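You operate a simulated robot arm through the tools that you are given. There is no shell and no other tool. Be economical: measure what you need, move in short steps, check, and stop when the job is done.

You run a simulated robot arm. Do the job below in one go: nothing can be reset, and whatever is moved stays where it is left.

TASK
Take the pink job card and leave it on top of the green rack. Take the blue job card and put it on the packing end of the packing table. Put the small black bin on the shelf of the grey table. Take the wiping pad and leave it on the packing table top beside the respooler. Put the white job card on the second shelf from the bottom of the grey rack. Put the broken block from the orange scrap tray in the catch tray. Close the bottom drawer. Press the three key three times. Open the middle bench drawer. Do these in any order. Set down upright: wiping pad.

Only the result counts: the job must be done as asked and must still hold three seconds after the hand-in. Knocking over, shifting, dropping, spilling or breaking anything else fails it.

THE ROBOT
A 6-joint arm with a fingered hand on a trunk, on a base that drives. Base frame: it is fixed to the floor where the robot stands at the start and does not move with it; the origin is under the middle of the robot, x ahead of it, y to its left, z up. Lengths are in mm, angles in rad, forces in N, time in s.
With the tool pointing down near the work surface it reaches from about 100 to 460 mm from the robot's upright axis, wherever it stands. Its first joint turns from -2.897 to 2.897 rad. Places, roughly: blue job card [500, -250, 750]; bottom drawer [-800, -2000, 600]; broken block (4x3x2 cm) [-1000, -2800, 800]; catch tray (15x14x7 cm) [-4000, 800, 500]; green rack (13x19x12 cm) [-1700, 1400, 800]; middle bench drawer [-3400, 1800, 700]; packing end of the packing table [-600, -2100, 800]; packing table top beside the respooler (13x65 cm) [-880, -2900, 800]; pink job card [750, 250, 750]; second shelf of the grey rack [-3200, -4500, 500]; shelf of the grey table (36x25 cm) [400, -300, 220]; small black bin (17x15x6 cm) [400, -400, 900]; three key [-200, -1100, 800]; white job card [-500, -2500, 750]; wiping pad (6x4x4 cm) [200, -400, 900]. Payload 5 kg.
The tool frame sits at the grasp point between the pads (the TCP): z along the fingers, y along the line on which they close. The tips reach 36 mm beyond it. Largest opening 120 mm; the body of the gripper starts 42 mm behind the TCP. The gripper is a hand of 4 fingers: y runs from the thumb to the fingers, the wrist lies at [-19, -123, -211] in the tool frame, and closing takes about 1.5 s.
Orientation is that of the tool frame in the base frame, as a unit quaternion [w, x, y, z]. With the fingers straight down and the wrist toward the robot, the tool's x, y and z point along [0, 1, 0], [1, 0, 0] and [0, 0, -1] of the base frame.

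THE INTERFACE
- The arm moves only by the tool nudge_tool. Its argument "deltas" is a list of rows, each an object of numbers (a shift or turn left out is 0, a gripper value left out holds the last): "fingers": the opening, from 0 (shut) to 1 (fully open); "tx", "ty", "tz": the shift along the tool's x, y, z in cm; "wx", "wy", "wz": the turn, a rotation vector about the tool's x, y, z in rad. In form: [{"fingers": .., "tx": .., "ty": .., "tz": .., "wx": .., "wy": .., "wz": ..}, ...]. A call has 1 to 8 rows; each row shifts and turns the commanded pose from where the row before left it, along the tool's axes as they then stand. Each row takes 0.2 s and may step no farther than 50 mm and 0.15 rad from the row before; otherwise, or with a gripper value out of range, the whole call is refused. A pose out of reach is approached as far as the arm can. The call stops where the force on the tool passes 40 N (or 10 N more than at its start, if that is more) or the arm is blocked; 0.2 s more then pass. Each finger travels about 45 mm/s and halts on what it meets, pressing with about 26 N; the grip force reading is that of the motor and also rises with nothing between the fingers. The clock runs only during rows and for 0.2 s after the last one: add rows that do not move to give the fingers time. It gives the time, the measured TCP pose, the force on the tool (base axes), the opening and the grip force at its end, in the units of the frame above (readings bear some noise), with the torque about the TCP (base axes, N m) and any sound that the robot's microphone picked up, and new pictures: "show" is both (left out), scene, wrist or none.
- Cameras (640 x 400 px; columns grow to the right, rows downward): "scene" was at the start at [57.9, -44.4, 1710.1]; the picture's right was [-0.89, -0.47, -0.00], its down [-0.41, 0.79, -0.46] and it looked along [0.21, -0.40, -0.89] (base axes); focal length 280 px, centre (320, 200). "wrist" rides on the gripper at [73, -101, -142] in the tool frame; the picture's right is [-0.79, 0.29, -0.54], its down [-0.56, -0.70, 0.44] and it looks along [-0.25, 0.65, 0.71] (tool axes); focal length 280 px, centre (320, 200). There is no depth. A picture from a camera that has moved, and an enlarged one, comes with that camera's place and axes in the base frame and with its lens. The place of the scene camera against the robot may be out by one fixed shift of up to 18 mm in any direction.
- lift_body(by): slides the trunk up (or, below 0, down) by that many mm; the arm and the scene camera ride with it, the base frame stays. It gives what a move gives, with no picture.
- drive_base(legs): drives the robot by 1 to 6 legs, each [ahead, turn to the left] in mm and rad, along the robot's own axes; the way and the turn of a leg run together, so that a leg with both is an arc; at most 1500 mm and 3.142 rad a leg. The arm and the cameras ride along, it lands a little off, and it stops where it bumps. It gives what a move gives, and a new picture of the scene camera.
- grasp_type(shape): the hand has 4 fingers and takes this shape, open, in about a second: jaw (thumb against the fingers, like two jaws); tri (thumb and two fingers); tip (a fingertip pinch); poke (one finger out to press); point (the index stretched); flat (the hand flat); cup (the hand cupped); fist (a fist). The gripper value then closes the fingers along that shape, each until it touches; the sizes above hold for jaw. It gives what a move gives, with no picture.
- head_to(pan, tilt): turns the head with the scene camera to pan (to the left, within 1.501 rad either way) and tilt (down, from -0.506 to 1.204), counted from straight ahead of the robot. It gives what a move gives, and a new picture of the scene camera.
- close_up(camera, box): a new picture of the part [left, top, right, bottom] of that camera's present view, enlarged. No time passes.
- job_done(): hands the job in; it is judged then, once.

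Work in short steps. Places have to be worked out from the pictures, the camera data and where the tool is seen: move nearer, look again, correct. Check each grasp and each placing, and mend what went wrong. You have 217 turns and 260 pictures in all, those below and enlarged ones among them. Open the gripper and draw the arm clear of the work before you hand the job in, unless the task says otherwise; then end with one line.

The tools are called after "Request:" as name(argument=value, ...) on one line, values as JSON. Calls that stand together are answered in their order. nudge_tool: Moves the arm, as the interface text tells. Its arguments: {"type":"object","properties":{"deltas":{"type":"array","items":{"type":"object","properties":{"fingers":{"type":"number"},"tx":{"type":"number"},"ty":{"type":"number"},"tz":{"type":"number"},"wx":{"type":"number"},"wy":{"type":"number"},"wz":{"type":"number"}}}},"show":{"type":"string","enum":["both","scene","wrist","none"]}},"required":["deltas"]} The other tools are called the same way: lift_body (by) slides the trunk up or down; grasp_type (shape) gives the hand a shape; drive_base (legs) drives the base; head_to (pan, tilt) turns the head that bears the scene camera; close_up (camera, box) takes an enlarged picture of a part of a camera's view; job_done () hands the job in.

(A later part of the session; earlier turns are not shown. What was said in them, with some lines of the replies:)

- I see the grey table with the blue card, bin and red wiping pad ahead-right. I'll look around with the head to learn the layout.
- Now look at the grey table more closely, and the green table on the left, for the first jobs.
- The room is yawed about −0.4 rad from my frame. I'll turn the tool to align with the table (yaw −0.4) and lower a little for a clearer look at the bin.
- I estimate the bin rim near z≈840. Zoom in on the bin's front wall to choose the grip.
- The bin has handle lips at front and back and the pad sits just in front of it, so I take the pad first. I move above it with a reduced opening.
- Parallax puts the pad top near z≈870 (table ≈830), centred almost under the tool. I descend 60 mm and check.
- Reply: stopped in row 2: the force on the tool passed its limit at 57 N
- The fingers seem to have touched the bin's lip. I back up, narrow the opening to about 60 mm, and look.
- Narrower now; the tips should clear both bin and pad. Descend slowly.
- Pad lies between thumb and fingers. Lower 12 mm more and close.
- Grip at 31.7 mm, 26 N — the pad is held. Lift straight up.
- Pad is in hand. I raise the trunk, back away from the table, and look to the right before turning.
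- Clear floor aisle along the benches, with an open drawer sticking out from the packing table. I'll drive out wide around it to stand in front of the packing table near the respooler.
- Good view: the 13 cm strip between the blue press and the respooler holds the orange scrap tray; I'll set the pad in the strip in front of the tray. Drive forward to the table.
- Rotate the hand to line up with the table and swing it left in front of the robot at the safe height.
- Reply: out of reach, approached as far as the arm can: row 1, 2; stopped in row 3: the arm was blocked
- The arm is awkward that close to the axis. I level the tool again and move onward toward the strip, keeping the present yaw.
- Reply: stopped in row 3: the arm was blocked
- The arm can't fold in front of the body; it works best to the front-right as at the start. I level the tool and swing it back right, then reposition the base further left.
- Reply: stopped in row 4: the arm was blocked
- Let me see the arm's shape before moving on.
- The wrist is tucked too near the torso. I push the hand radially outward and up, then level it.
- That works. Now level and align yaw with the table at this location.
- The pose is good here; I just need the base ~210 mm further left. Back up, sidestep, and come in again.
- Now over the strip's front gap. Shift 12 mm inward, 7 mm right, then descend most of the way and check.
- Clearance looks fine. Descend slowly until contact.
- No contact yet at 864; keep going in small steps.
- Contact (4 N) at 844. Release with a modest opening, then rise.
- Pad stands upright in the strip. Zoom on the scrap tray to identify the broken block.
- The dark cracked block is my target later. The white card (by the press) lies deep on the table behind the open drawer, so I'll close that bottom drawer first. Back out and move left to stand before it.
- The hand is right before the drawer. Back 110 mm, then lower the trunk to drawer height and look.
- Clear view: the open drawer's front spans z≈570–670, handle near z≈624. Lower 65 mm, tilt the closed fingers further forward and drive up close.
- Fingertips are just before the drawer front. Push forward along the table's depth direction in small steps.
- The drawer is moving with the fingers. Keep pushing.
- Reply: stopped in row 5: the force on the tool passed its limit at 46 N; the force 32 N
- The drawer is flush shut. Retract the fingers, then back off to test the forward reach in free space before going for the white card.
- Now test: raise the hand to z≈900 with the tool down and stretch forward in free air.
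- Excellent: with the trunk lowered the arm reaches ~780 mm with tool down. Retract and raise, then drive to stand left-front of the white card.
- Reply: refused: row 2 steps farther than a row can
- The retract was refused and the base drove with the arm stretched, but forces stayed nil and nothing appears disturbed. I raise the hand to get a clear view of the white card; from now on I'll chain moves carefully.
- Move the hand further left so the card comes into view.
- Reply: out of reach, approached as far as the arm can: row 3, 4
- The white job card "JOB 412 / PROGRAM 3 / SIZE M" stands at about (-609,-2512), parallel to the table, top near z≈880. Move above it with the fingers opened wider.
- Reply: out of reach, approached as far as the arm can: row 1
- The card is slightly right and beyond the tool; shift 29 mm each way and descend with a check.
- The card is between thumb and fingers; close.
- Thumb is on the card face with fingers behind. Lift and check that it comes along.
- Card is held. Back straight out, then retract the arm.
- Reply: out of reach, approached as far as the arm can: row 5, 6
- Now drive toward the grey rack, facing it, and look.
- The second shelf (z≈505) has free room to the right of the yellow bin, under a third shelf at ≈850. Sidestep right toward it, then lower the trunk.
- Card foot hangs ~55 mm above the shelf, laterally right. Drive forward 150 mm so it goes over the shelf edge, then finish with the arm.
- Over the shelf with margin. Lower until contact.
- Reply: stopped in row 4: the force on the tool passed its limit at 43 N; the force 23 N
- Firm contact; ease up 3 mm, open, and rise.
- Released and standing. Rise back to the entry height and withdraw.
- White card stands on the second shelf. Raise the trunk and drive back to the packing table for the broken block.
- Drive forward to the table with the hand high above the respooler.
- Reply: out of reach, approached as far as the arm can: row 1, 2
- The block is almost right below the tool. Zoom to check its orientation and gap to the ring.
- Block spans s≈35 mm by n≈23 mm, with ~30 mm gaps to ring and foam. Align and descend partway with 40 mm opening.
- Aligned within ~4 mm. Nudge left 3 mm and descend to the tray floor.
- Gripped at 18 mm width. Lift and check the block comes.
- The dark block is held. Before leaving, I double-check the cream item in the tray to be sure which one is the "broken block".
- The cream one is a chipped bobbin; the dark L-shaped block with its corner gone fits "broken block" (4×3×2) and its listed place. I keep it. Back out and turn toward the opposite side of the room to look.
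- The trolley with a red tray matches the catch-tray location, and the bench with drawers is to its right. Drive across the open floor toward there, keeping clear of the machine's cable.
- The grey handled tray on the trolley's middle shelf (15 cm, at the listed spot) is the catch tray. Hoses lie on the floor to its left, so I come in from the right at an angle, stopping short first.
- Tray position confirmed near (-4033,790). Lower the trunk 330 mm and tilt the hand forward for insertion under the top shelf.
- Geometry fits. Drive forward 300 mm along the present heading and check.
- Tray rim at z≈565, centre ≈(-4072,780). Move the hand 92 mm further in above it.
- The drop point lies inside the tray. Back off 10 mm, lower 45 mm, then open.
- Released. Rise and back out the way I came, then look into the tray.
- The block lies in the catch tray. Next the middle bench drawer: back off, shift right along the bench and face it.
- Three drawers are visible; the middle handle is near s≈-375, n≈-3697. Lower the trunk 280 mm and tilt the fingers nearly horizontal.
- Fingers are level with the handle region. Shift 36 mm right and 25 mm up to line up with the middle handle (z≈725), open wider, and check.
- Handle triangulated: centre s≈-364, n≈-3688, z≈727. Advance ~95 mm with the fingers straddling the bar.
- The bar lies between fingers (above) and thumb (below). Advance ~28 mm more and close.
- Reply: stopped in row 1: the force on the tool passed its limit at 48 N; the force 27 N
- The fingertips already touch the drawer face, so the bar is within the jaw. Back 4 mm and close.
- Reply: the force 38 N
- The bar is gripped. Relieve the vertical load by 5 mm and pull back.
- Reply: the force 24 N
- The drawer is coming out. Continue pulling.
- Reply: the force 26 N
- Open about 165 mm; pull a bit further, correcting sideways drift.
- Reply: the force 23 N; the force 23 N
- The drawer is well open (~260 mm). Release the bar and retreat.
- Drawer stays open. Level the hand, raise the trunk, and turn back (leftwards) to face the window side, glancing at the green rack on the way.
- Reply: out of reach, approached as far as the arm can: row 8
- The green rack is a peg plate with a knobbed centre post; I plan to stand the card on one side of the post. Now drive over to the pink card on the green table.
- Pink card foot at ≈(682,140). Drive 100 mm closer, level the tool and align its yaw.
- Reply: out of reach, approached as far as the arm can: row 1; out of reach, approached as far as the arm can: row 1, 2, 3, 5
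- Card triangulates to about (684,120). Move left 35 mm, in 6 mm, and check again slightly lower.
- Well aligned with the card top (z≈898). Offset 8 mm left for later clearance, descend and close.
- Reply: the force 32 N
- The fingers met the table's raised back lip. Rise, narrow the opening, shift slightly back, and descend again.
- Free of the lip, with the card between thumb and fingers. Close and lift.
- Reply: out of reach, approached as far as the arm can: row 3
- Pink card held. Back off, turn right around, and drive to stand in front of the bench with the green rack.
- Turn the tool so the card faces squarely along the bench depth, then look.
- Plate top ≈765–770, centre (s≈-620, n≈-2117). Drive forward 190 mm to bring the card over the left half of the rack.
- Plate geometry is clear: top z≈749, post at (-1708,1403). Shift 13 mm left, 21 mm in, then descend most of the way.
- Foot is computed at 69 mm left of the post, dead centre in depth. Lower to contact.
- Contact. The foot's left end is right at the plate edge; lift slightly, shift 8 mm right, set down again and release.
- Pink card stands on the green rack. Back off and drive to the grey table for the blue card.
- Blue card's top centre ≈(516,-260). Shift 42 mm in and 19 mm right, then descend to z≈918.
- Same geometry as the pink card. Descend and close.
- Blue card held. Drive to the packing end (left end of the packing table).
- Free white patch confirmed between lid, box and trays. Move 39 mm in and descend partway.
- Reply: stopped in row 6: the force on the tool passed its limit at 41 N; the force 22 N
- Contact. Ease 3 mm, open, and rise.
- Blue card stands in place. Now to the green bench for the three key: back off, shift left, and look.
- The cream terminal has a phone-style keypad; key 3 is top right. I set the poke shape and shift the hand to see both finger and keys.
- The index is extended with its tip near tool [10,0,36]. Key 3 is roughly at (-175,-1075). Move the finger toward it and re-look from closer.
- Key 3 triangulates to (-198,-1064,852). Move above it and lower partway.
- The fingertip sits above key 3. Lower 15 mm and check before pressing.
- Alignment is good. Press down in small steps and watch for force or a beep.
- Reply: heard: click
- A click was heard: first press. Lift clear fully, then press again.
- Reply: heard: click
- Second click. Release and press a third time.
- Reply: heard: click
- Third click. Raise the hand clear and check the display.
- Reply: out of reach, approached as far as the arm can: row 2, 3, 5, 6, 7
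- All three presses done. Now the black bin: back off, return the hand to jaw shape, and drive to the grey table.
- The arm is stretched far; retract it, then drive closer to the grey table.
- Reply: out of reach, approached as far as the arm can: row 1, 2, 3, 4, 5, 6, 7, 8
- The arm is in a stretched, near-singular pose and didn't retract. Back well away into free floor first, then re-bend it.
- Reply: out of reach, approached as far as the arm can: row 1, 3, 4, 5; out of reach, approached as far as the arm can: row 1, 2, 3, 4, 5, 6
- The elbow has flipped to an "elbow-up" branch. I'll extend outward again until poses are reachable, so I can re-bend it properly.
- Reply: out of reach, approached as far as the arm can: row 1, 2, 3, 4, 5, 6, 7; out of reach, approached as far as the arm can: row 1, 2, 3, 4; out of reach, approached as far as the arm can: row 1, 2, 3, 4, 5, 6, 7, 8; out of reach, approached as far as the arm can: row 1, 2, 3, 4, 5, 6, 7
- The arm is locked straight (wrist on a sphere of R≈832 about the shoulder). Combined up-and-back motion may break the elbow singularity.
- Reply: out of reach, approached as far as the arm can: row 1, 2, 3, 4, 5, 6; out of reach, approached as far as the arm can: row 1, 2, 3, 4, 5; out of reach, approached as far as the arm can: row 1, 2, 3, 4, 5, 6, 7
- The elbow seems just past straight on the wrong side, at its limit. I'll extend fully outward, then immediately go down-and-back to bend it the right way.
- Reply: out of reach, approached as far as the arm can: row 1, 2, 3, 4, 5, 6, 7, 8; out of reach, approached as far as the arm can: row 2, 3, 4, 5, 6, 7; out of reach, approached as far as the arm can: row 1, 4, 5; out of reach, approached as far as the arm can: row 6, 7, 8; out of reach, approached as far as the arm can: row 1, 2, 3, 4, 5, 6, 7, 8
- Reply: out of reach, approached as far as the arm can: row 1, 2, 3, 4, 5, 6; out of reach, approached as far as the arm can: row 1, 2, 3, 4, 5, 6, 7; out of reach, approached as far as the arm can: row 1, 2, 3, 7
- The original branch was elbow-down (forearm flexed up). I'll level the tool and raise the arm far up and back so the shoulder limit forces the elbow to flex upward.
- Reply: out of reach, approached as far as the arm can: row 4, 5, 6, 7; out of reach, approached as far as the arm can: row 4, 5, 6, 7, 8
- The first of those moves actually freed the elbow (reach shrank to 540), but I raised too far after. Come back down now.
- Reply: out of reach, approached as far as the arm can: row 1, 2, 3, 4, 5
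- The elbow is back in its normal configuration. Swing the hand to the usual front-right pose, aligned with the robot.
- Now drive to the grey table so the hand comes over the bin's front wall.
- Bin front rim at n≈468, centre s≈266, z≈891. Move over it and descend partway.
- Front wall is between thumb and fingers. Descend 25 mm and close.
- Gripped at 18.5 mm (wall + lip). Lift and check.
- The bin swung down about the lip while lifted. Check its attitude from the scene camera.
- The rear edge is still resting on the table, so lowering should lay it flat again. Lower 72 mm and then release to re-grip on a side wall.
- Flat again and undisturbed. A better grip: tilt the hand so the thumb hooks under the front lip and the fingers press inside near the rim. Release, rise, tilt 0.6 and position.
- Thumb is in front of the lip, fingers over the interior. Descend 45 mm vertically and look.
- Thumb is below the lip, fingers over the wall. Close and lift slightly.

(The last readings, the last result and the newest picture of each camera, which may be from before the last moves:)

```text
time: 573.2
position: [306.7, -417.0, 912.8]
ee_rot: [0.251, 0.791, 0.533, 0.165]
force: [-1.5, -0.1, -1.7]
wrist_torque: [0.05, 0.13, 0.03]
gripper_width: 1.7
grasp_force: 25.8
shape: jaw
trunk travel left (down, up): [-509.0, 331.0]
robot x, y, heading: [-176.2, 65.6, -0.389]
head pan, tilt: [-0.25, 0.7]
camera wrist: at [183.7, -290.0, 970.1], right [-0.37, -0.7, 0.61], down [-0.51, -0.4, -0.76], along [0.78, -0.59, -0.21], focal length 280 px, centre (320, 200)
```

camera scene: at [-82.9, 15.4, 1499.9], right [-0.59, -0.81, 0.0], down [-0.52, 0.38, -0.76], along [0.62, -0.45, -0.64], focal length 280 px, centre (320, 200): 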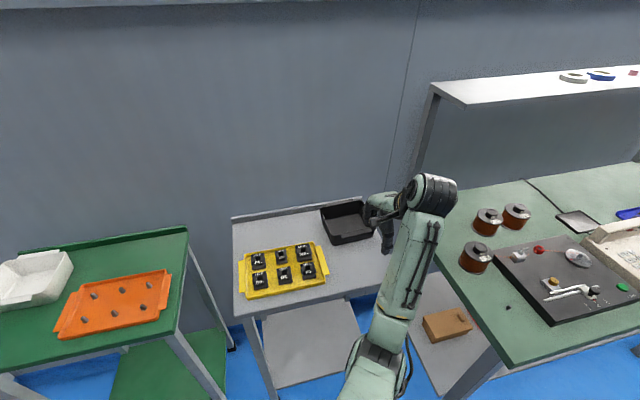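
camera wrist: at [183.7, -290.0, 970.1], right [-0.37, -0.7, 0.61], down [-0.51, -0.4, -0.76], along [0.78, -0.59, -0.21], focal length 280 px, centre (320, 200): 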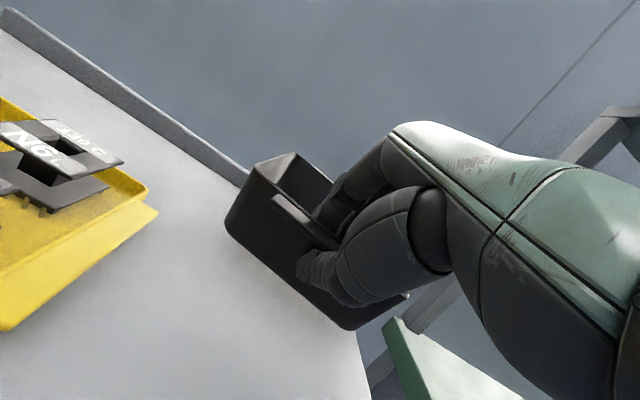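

The lip plate itself is pinched. Lift further and check that the bin stays level.

Request:
nudge_tool(deltas=[{"ty": 1.1, "tz": -1.65}, {"ty": 1.7, "tz": -2.5}, {"ty": 1.7, "tz": -2.5}, {}], show="wrist")

```text
time: 574.2
position: [305.3, -416.5, 990.7]
ee_rot: [0.251, 0.791, 0.532, 0.165]
force: [-0.2, -0.3, -1.3]
wrist_torque: [0.06, 0.13, 0.02]
gripper_width: 2.0
grasp_force: 26.2
shape: jaw
trunk travel left (down, up): [-509.0, 331.0]
robot x, y, heading: [-179.0, 65.9, -0.383]
head pan, tilt: [-0.25, 0.7]
camera wrist: at [182.0, -288.6, 1050.2], right [-0.37, -0.7, 0.61], down [-0.51, -0.4, -0.76], along [0.78, -0.59, -0.21], focal length 280 px, centre (320, 200)
```

wrist: 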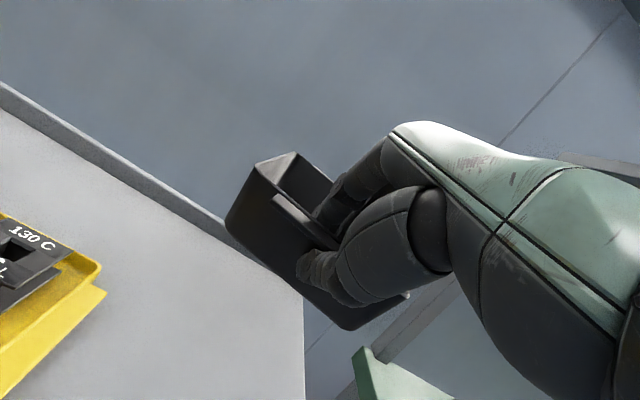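

The bin is held steady, nearly level. Back away, sidestep left to face the shelf opening, and lower the trunk fully.

Request:
drive_base(legs=[[-450, 0], [0, 1.046], [185, 0], [0, -1.063]])

Request:
lift_body(by=-505)

Request:
head_to(pan=-0.2, tilt=0.5)

```text
time: 584.8
position: [12.5, -141.8, 992.4]
ee_rot: [0.253, 0.796, 0.525, 0.163]
force: [0.5, 0.7, -1.3]
wrist_torque: [0.1, 0.12, -0.02]
gripper_width: 1.9
grasp_force: 25.8
shape: jaw
trunk travel left (down, up): [-509.0, 331.0]
robot x, y, heading: [-457.9, 348.3, -0.404]
head pan, tilt: [-0.25, 0.7]
camera scene: at [-368.6, 298.4, 1499.9], right [-0.61, -0.79, 0.0], down [-0.51, 0.39, -0.76], along [0.61, -0.46, -0.64], focal length 280 px, centre (320, 200)
```

scene: 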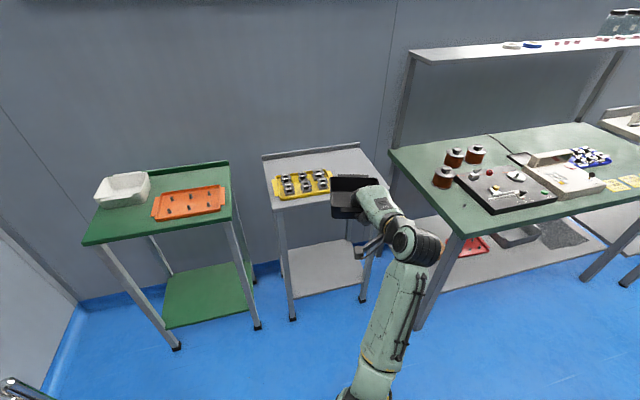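

```text
refused: -505 is not a number from -400 to 400
```

```text
time: 585.5
position: [11.9, -140.4, 991.7]
ee_rot: [0.253, 0.796, 0.525, 0.163]
force: [1.2, -0.9, -2.0]
wrist_torque: [0.04, 0.1, 0.03]
gripper_width: 1.8
grasp_force: 25.9
shape: jaw
trunk travel left (down, up): [-509.0, 331.0]
robot x, y, heading: [-458.9, 348.6, -0.404]
head pan, tilt: [-0.201, 0.499]
camera scene: at [-361.0, 298.4, 1517.6], right [-0.57, -0.82, 0.0], down [-0.39, 0.27, -0.88], along [0.72, -0.5, -0.48], focal length 280 px, centre (320, 200)
```

scene: 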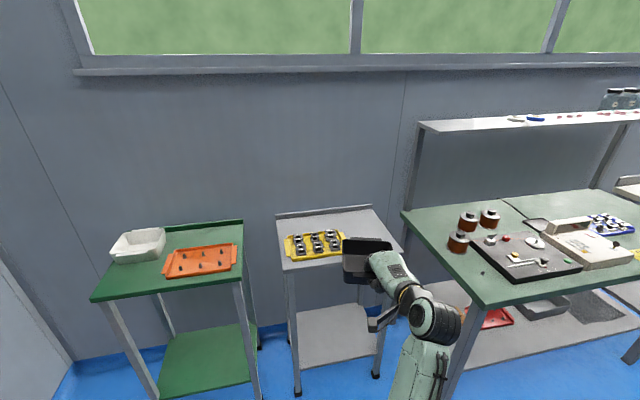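

Request:
lift_body(by=-400)

Request:
lift_body(by=-100)

Request:
nudge_tool(deltas=[{}], show="both")

```text
time: 589.3
position: [12.2, -140.2, 591.7]
ee_rot: [0.252, 0.796, 0.526, 0.163]
force: [0.3, 0.4, -0.6]
wrist_torque: [0.1, 0.09, -0.01]
gripper_width: 1.7
grasp_force: 26.0
shape: jaw
trunk travel left (down, up): [-109.0, 731.0]
robot x, y, heading: [-467.4, 348.9, -0.404]
head pan, tilt: [-0.201, 0.499]
```

```text
time: 590.6
position: [12.1, -140.8, 492.0]
ee_rot: [0.253, 0.796, 0.525, 0.163]
force: [-0.1, 0.0, -0.7]
wrist_torque: [0.07, 0.08, -0.02]
gripper_width: 1.9
grasp_force: 26.0
shape: jaw
trunk travel left (down, up): [-9.0, 831.0]
robot x, y, heading: [-465.0, 352.4, -0.398]
head pan, tilt: [-0.201, 0.499]
```

```text
time: 591.0
position: [12.0, -141.6, 491.6]
ee_rot: [0.252, 0.796, 0.526, 0.163]
force: [0.2, -0.5, -1.8]
wrist_torque: [0.04, 0.09, 0.01]
gripper_width: 2.1
grasp_force: 26.2
shape: jaw
trunk travel left (down, up): [-9.0, 831.0]
robot x, y, heading: [-460.0, 350.6, -0.407]
head pan, tilt: [-0.201, 0.499]
camera scene: at [-361.1, 298.5, 1017.6], right [-0.57, -0.82, 0.0], down [-0.39, 0.27, -0.88], along [0.72, -0.5, -0.48], focal length 280 px, centre (320, 200)
camera wrist: at [-109.2, -10.6, 550.0], right [-0.38, -0.69, 0.61], down [-0.52, -0.39, -0.76], along [0.77, -0.61, -0.21], focal length 280 px, centre (320, 200)
```

scene: 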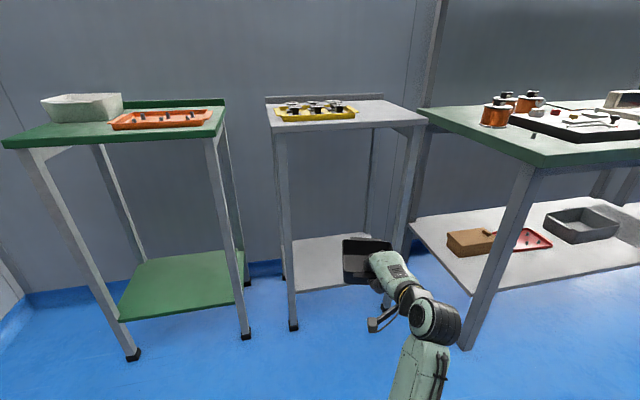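
wrist: 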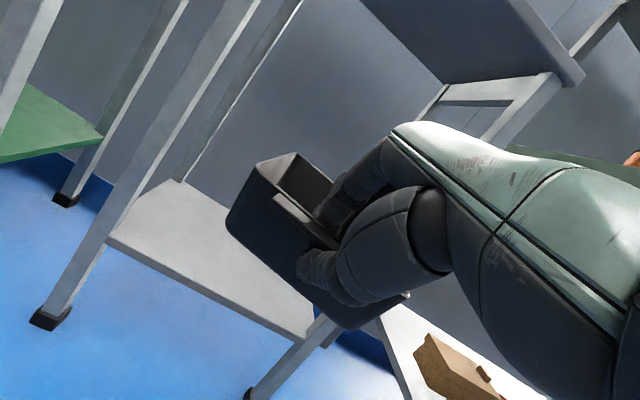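

Clear opening. Lower the hand 165 mm so the bin is just above shelf height, then drive in partway.

Request:
nudge_tool(deltas=[{"ty": -2.33, "tz": 3.4}, {"ty": -2.33, "tz": 3.4}, {"ty": -2.33, "tz": 3.4}, {"ty": -2.33, "tz": 3.4}, {}], show="none")

Request:
drive_base(legs=[[140, 0]])

Request:
nudge_tool(deltas=[{}], show="wrist")

```text
time: 592.2
position: [16.8, -142.0, 326.0]
ee_rot: [0.252, 0.796, 0.525, 0.163]
force: [-0.3, -0.2, -1.5]
wrist_torque: [0.06, 0.07, 0.01]
gripper_width: 1.8
grasp_force: 25.7
shape: jaw
trunk travel left (down, up): [-9.0, 831.0]
robot x, y, heading: [-463.7, 349.6, -0.406]
head pan, tilt: [-0.201, 0.499]
```

```text
time: 593.6
position: [142.3, -198.2, 326.3]
ee_rot: [0.253, 0.797, 0.524, 0.163]
force: [0.0, 0.3, -1.4]
wrist_torque: [0.06, 0.08, 0.01]
gripper_width: 1.9
grasp_force: 26.4
shape: jaw
trunk travel left (down, up): [-9.0, 831.0]
robot x, y, heading: [-336.9, 294.0, -0.403]
head pan, tilt: [-0.201, 0.499]
camera scene: at [-233.0, 243.4, 1017.6], right [-0.57, -0.82, 0.0], down [-0.39, 0.27, -0.88], along [0.72, -0.5, -0.48], focal length 280 px, centre (320, 200)
```

scene: 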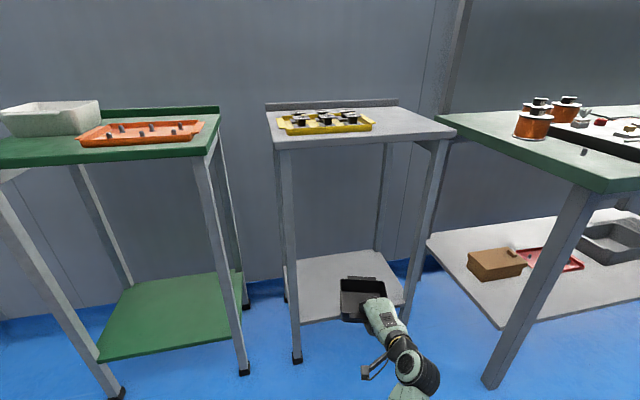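

```text
time: 594.0
position: [143.8, -199.7, 326.6]
ee_rot: [0.253, 0.797, 0.524, 0.163]
force: [0.3, -0.6, -0.7]
wrist_torque: [0.08, 0.09, -0.01]
gripper_width: 1.9
grasp_force: 26.1
shape: jaw
trunk travel left (down, up): [-9.0, 831.0]
robot x, y, heading: [-334.3, 292.4, -0.404]
head pan, tilt: [-0.201, 0.499]
camera wrist: at [22.4, -68.0, 384.6], right [-0.38, -0.69, 0.61], down [-0.52, -0.39, -0.76], along [0.77, -0.61, -0.21], focal length 280 px, centre (320, 200)
```

wrist: 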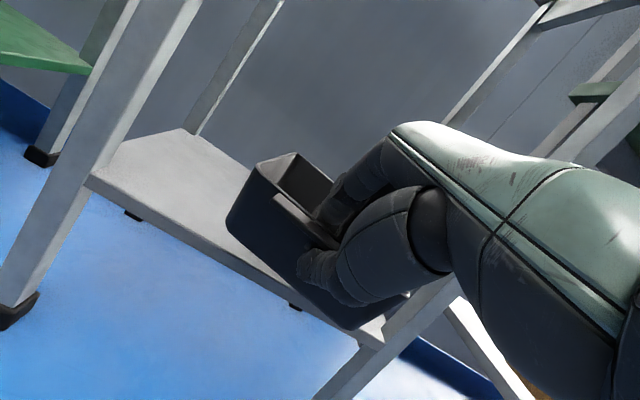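

Shelf top triangulates to z≈212, front edge n≈325. Bin base clears by ~45 mm; drive in 172 mm.

Request:
drive_base(legs=[[172, 0]])

Request:
nudge_tool(deltas=[{"ty": -0.85, "tz": 1.24}, {"ty": -0.57, "tz": 0.83}, {}], show="wrist")

```text
time: 595.6
position: [303.2, -268.7, 327.2]
ee_rot: [0.253, 0.797, 0.523, 0.163]
force: [0.1, 0.9, -0.4]
wrist_torque: [0.05, 0.1, 0.0]
gripper_width: 2.0
grasp_force: 25.6
shape: jaw
trunk travel left (down, up): [-9.0, 831.0]
robot x, y, heading: [-170.9, 228.3, -0.402]
head pan, tilt: [-0.201, 0.499]
camera scene: at [-73.3, 174.4, 1017.6], right [-0.57, -0.82, 0.0], down [-0.39, 0.27, -0.88], along [0.72, -0.5, -0.48], focal length 280 px, centre (320, 200)
```

scene: 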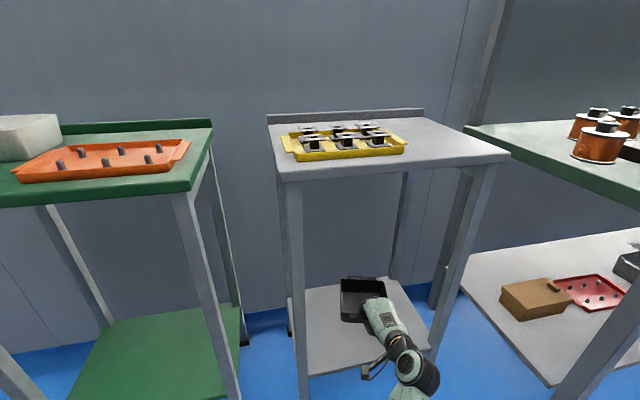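

```text
time: 596.4
position: [301.8, -268.7, 303.0]
ee_rot: [0.253, 0.797, 0.523, 0.162]
force: [-0.2, 0.4, -1.6]
wrist_torque: [0.05, 0.1, -0.02]
gripper_width: 2.2
grasp_force: 25.7
shape: jaw
trunk travel left (down, up): [-9.0, 831.0]
robot x, y, heading: [-171.7, 225.6, -0.407]
head pan, tilt: [-0.201, 0.499]
camera wrist: at [182.1, -136.9, 360.3], right [-0.38, -0.69, 0.61], down [-0.52, -0.39, -0.76], along [0.77, -0.61, -0.21], focal length 280 px, centre (320, 200)
```

wrist: 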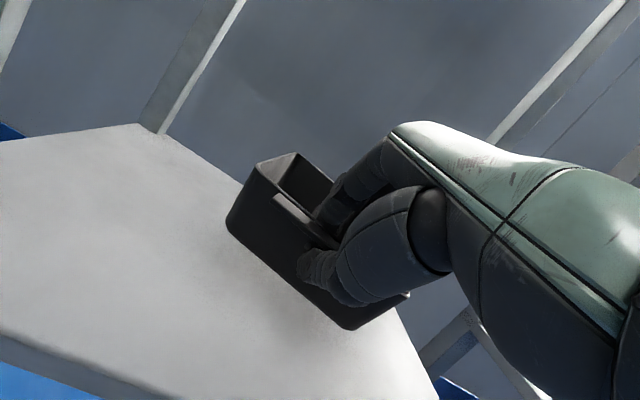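

Over the shelf. Lower gently until contact.

Request:
nudge_tool(deltas=[{"ty": -0.45, "tz": 0.66}, {"ty": -0.28, "tz": 0.41}, {"ty": -0.23, "tz": 0.33}, {"ty": -0.23, "tz": 0.33}, {"ty": -0.17, "tz": 0.25}, {}], show="wrist")

```text
time: 597.8
position: [302.1, -268.2, 278.3]
ee_rot: [0.253, 0.797, 0.524, 0.162]
force: [-0.1, -0.1, -1.9]
wrist_torque: [0.03, 0.08, 0.0]
gripper_width: 2.2
grasp_force: 26.0
shape: jaw
trunk travel left (down, up): [-9.0, 831.0]
robot x, y, heading: [-172.9, 219.5, -0.407]
head pan, tilt: [-0.201, 0.499]
camera wrist: at [181.8, -137.3, 335.7], right [-0.38, -0.69, 0.61], down [-0.52, -0.39, -0.76], along [0.77, -0.61, -0.21], focal length 280 px, centre (320, 200)
```

wrist: 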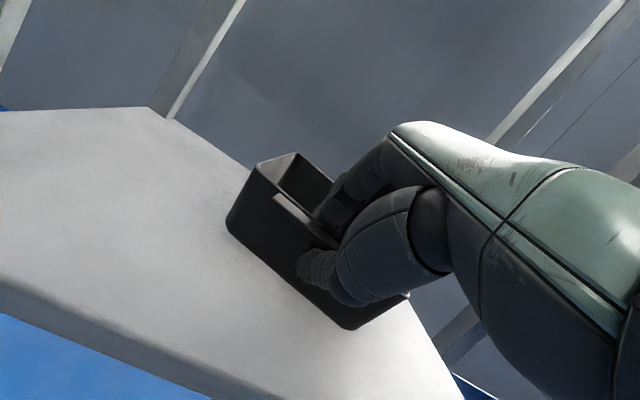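

Request:
nudge_tool(deltas=[{"ty": -0.17, "tz": 0.25}, {"ty": -0.17, "tz": 0.25}, {"ty": -0.17, "tz": 0.25}, {"ty": -0.17, "tz": 0.25}, {"ty": -0.17, "tz": 0.25}, {"ty": -0.17, "tz": 0.25}, {}], show="none")

```text
time: 599.4
position: [301.7, -268.9, 265.4]
ee_rot: [0.258, 0.796, 0.523, 0.163]
force: [-11.0, 4.3, 37.2]
wrist_torque: [-0.11, -0.17, 0.05]
gripper_width: 5.4
grasp_force: 26.0
shape: jaw
trunk travel left (down, up): [-9.0, 831.0]
robot x, y, heading: [-175.8, 226.1, -0.411]
head pan, tilt: [-0.201, 0.499]
```

Firm contact. Ease up 4 mm, then open the fingers.

Request:
nudge_tool(deltas=[{"ty": 0.2, "tz": -0.29}, {"fingers": 0.15}, {}, {}, {"fingers": 0.35}, {}, {}, {}], show="wrist")

```text
time: 601.2
position: [301.0, -269.3, 263.6]
ee_rot: [0.254, 0.797, 0.523, 0.163]
force: [2.1, 0.1, 4.9]
wrist_torque: [0.04, -0.06, -0.01]
gripper_width: 39.8
grasp_force: 0.1
shape: jaw
trunk travel left (down, up): [-9.0, 831.0]
robot x, y, heading: [-176.0, 223.6, -0.406]
head pan, tilt: [-0.201, 0.499]
camera wrist: at [181.5, -137.3, 321.4], right [-0.38, -0.69, 0.61], down [-0.52, -0.39, -0.76], along [0.77, -0.61, -0.21], focal length 280 px, centre (320, 200)
```

wrist: 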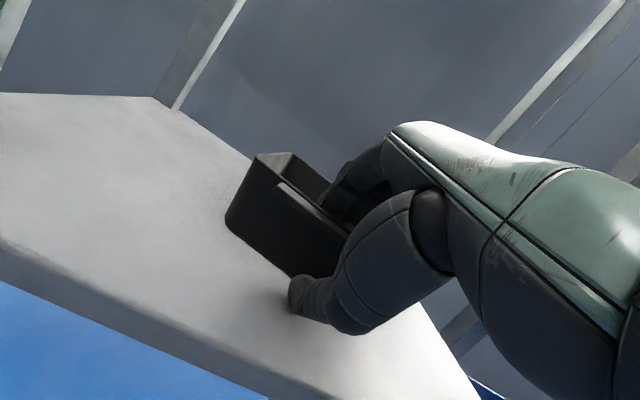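

Released. Back 15 mm so the thumb clears the lip, rise 60 mm, then look.

Request:
nudge_tool(deltas=[{"ty": 0.15, "tz": -0.22}, {"ty": -0.62, "tz": -0.43}, {"ty": -0.62, "tz": -0.43}, {"ty": 0.85, "tz": -1.25}, {"ty": 1.13, "tz": -1.65}, {"ty": 1.4, "tz": -2.05}, {}], show="wrist")

```text
time: 602.8
position: [289.6, -261.8, 325.5]
ee_rot: [0.254, 0.797, 0.523, 0.163]
force: [-0.1, 0.2, 0.3]
wrist_torque: [0.03, 0.01, 0.01]
gripper_width: 41.7
grasp_force: 0.1
shape: jaw
trunk travel left (down, up): [-9.0, 831.0]
robot x, y, heading: [-175.3, 223.4, -0.411]
head pan, tilt: [-0.201, 0.499]
camera wrist: at [168.6, -130.2, 384.1], right [-0.38, -0.69, 0.61], down [-0.52, -0.39, -0.76], along [0.76, -0.61, -0.21], focal length 280 px, centre (320, 200)
```

wrist: 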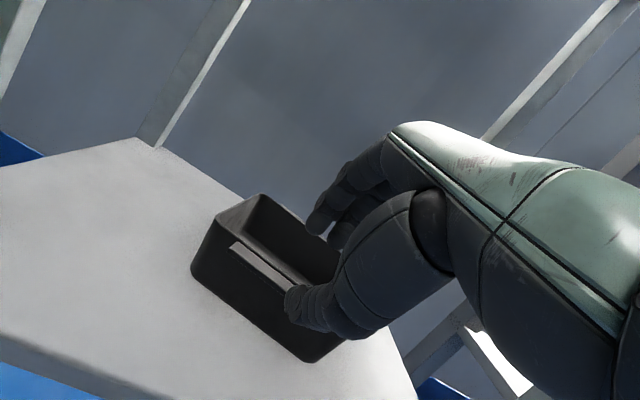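

The bin sits flat on the shelf. Back straight out and verify.

Request:
drive_base(legs=[[-450, 0]])

Request:
close_up(camera="scene", box=[220, 60, 460, 360])

```text
time: 605.7
position: [-119.8, -83.2, 324.6]
ee_rot: [0.254, 0.796, 0.524, 0.162]
force: [0.4, 0.7, 0.1]
wrist_torque: [-0.03, -0.01, 0.02]
gripper_width: 41.5
grasp_force: 0.1
shape: jaw
trunk travel left (down, up): [-9.0, 831.0]
robot x, y, heading: [-582.5, 403.7, -0.402]
head pan, tilt: [-0.201, 0.499]
camera scene: at [-483.6, 351.2, 1017.6], right [-0.57, -0.82, 0.0], down [-0.39, 0.27, -0.88], along [0.72, -0.5, -0.48], focal length 280 px, centre (320, 200)
```

scene: 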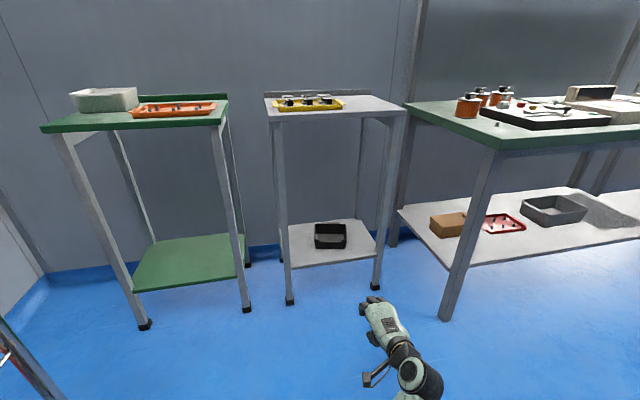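

```text
1.33 times, centred on (340, 210) of scene
camera zoom: at [-483.6, 351.2, 1017.6], right [-0.57, -0.82, 0.0], down [-0.39, 0.27, -0.88], along [0.72, -0.5, -0.48], focal length 374 px, centre (293, 187)
```

zoom: 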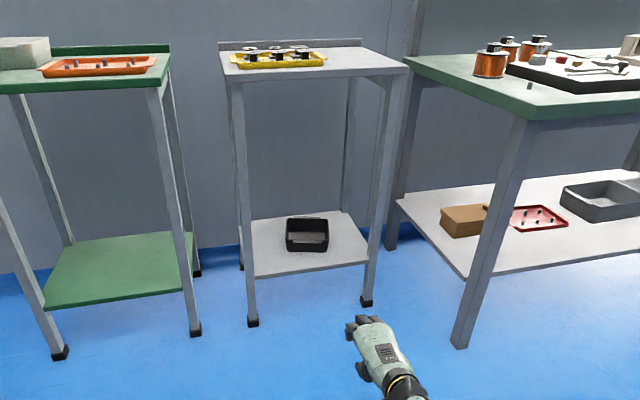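

The bin stands upright on the grey table's shelf and all the tasks are done. Open the gripper fully, clear of everything, and hand in.

Request:
nudge_tool(deltas=[{"fingers": 1}, {}, {}, {}, {}, {}], show="none")

Request:
job_done()

```text
time: 607.1
position: [-121.1, -83.3, 325.8]
ee_rot: [0.253, 0.797, 0.524, 0.163]
force: [0.4, -0.4, 0.0]
wrist_torque: [0.01, 0.0, 0.01]
gripper_width: 119.2
grasp_force: 0.1
shape: jaw
trunk travel left (down, up): [-9.0, 831.0]
robot x, y, heading: [-582.9, 402.2, -0.402]
head pan, tilt: [-0.201, 0.499]
```

```text
The job is handed in.
```

I did all nine tasks and handed the job in, with two identifications not certain: I took the dark L-shaped piece in the scrap tray as the "broken block" (a chipped cream bobbin was also there), and the grey handled tray on the trolley as the catch tray.
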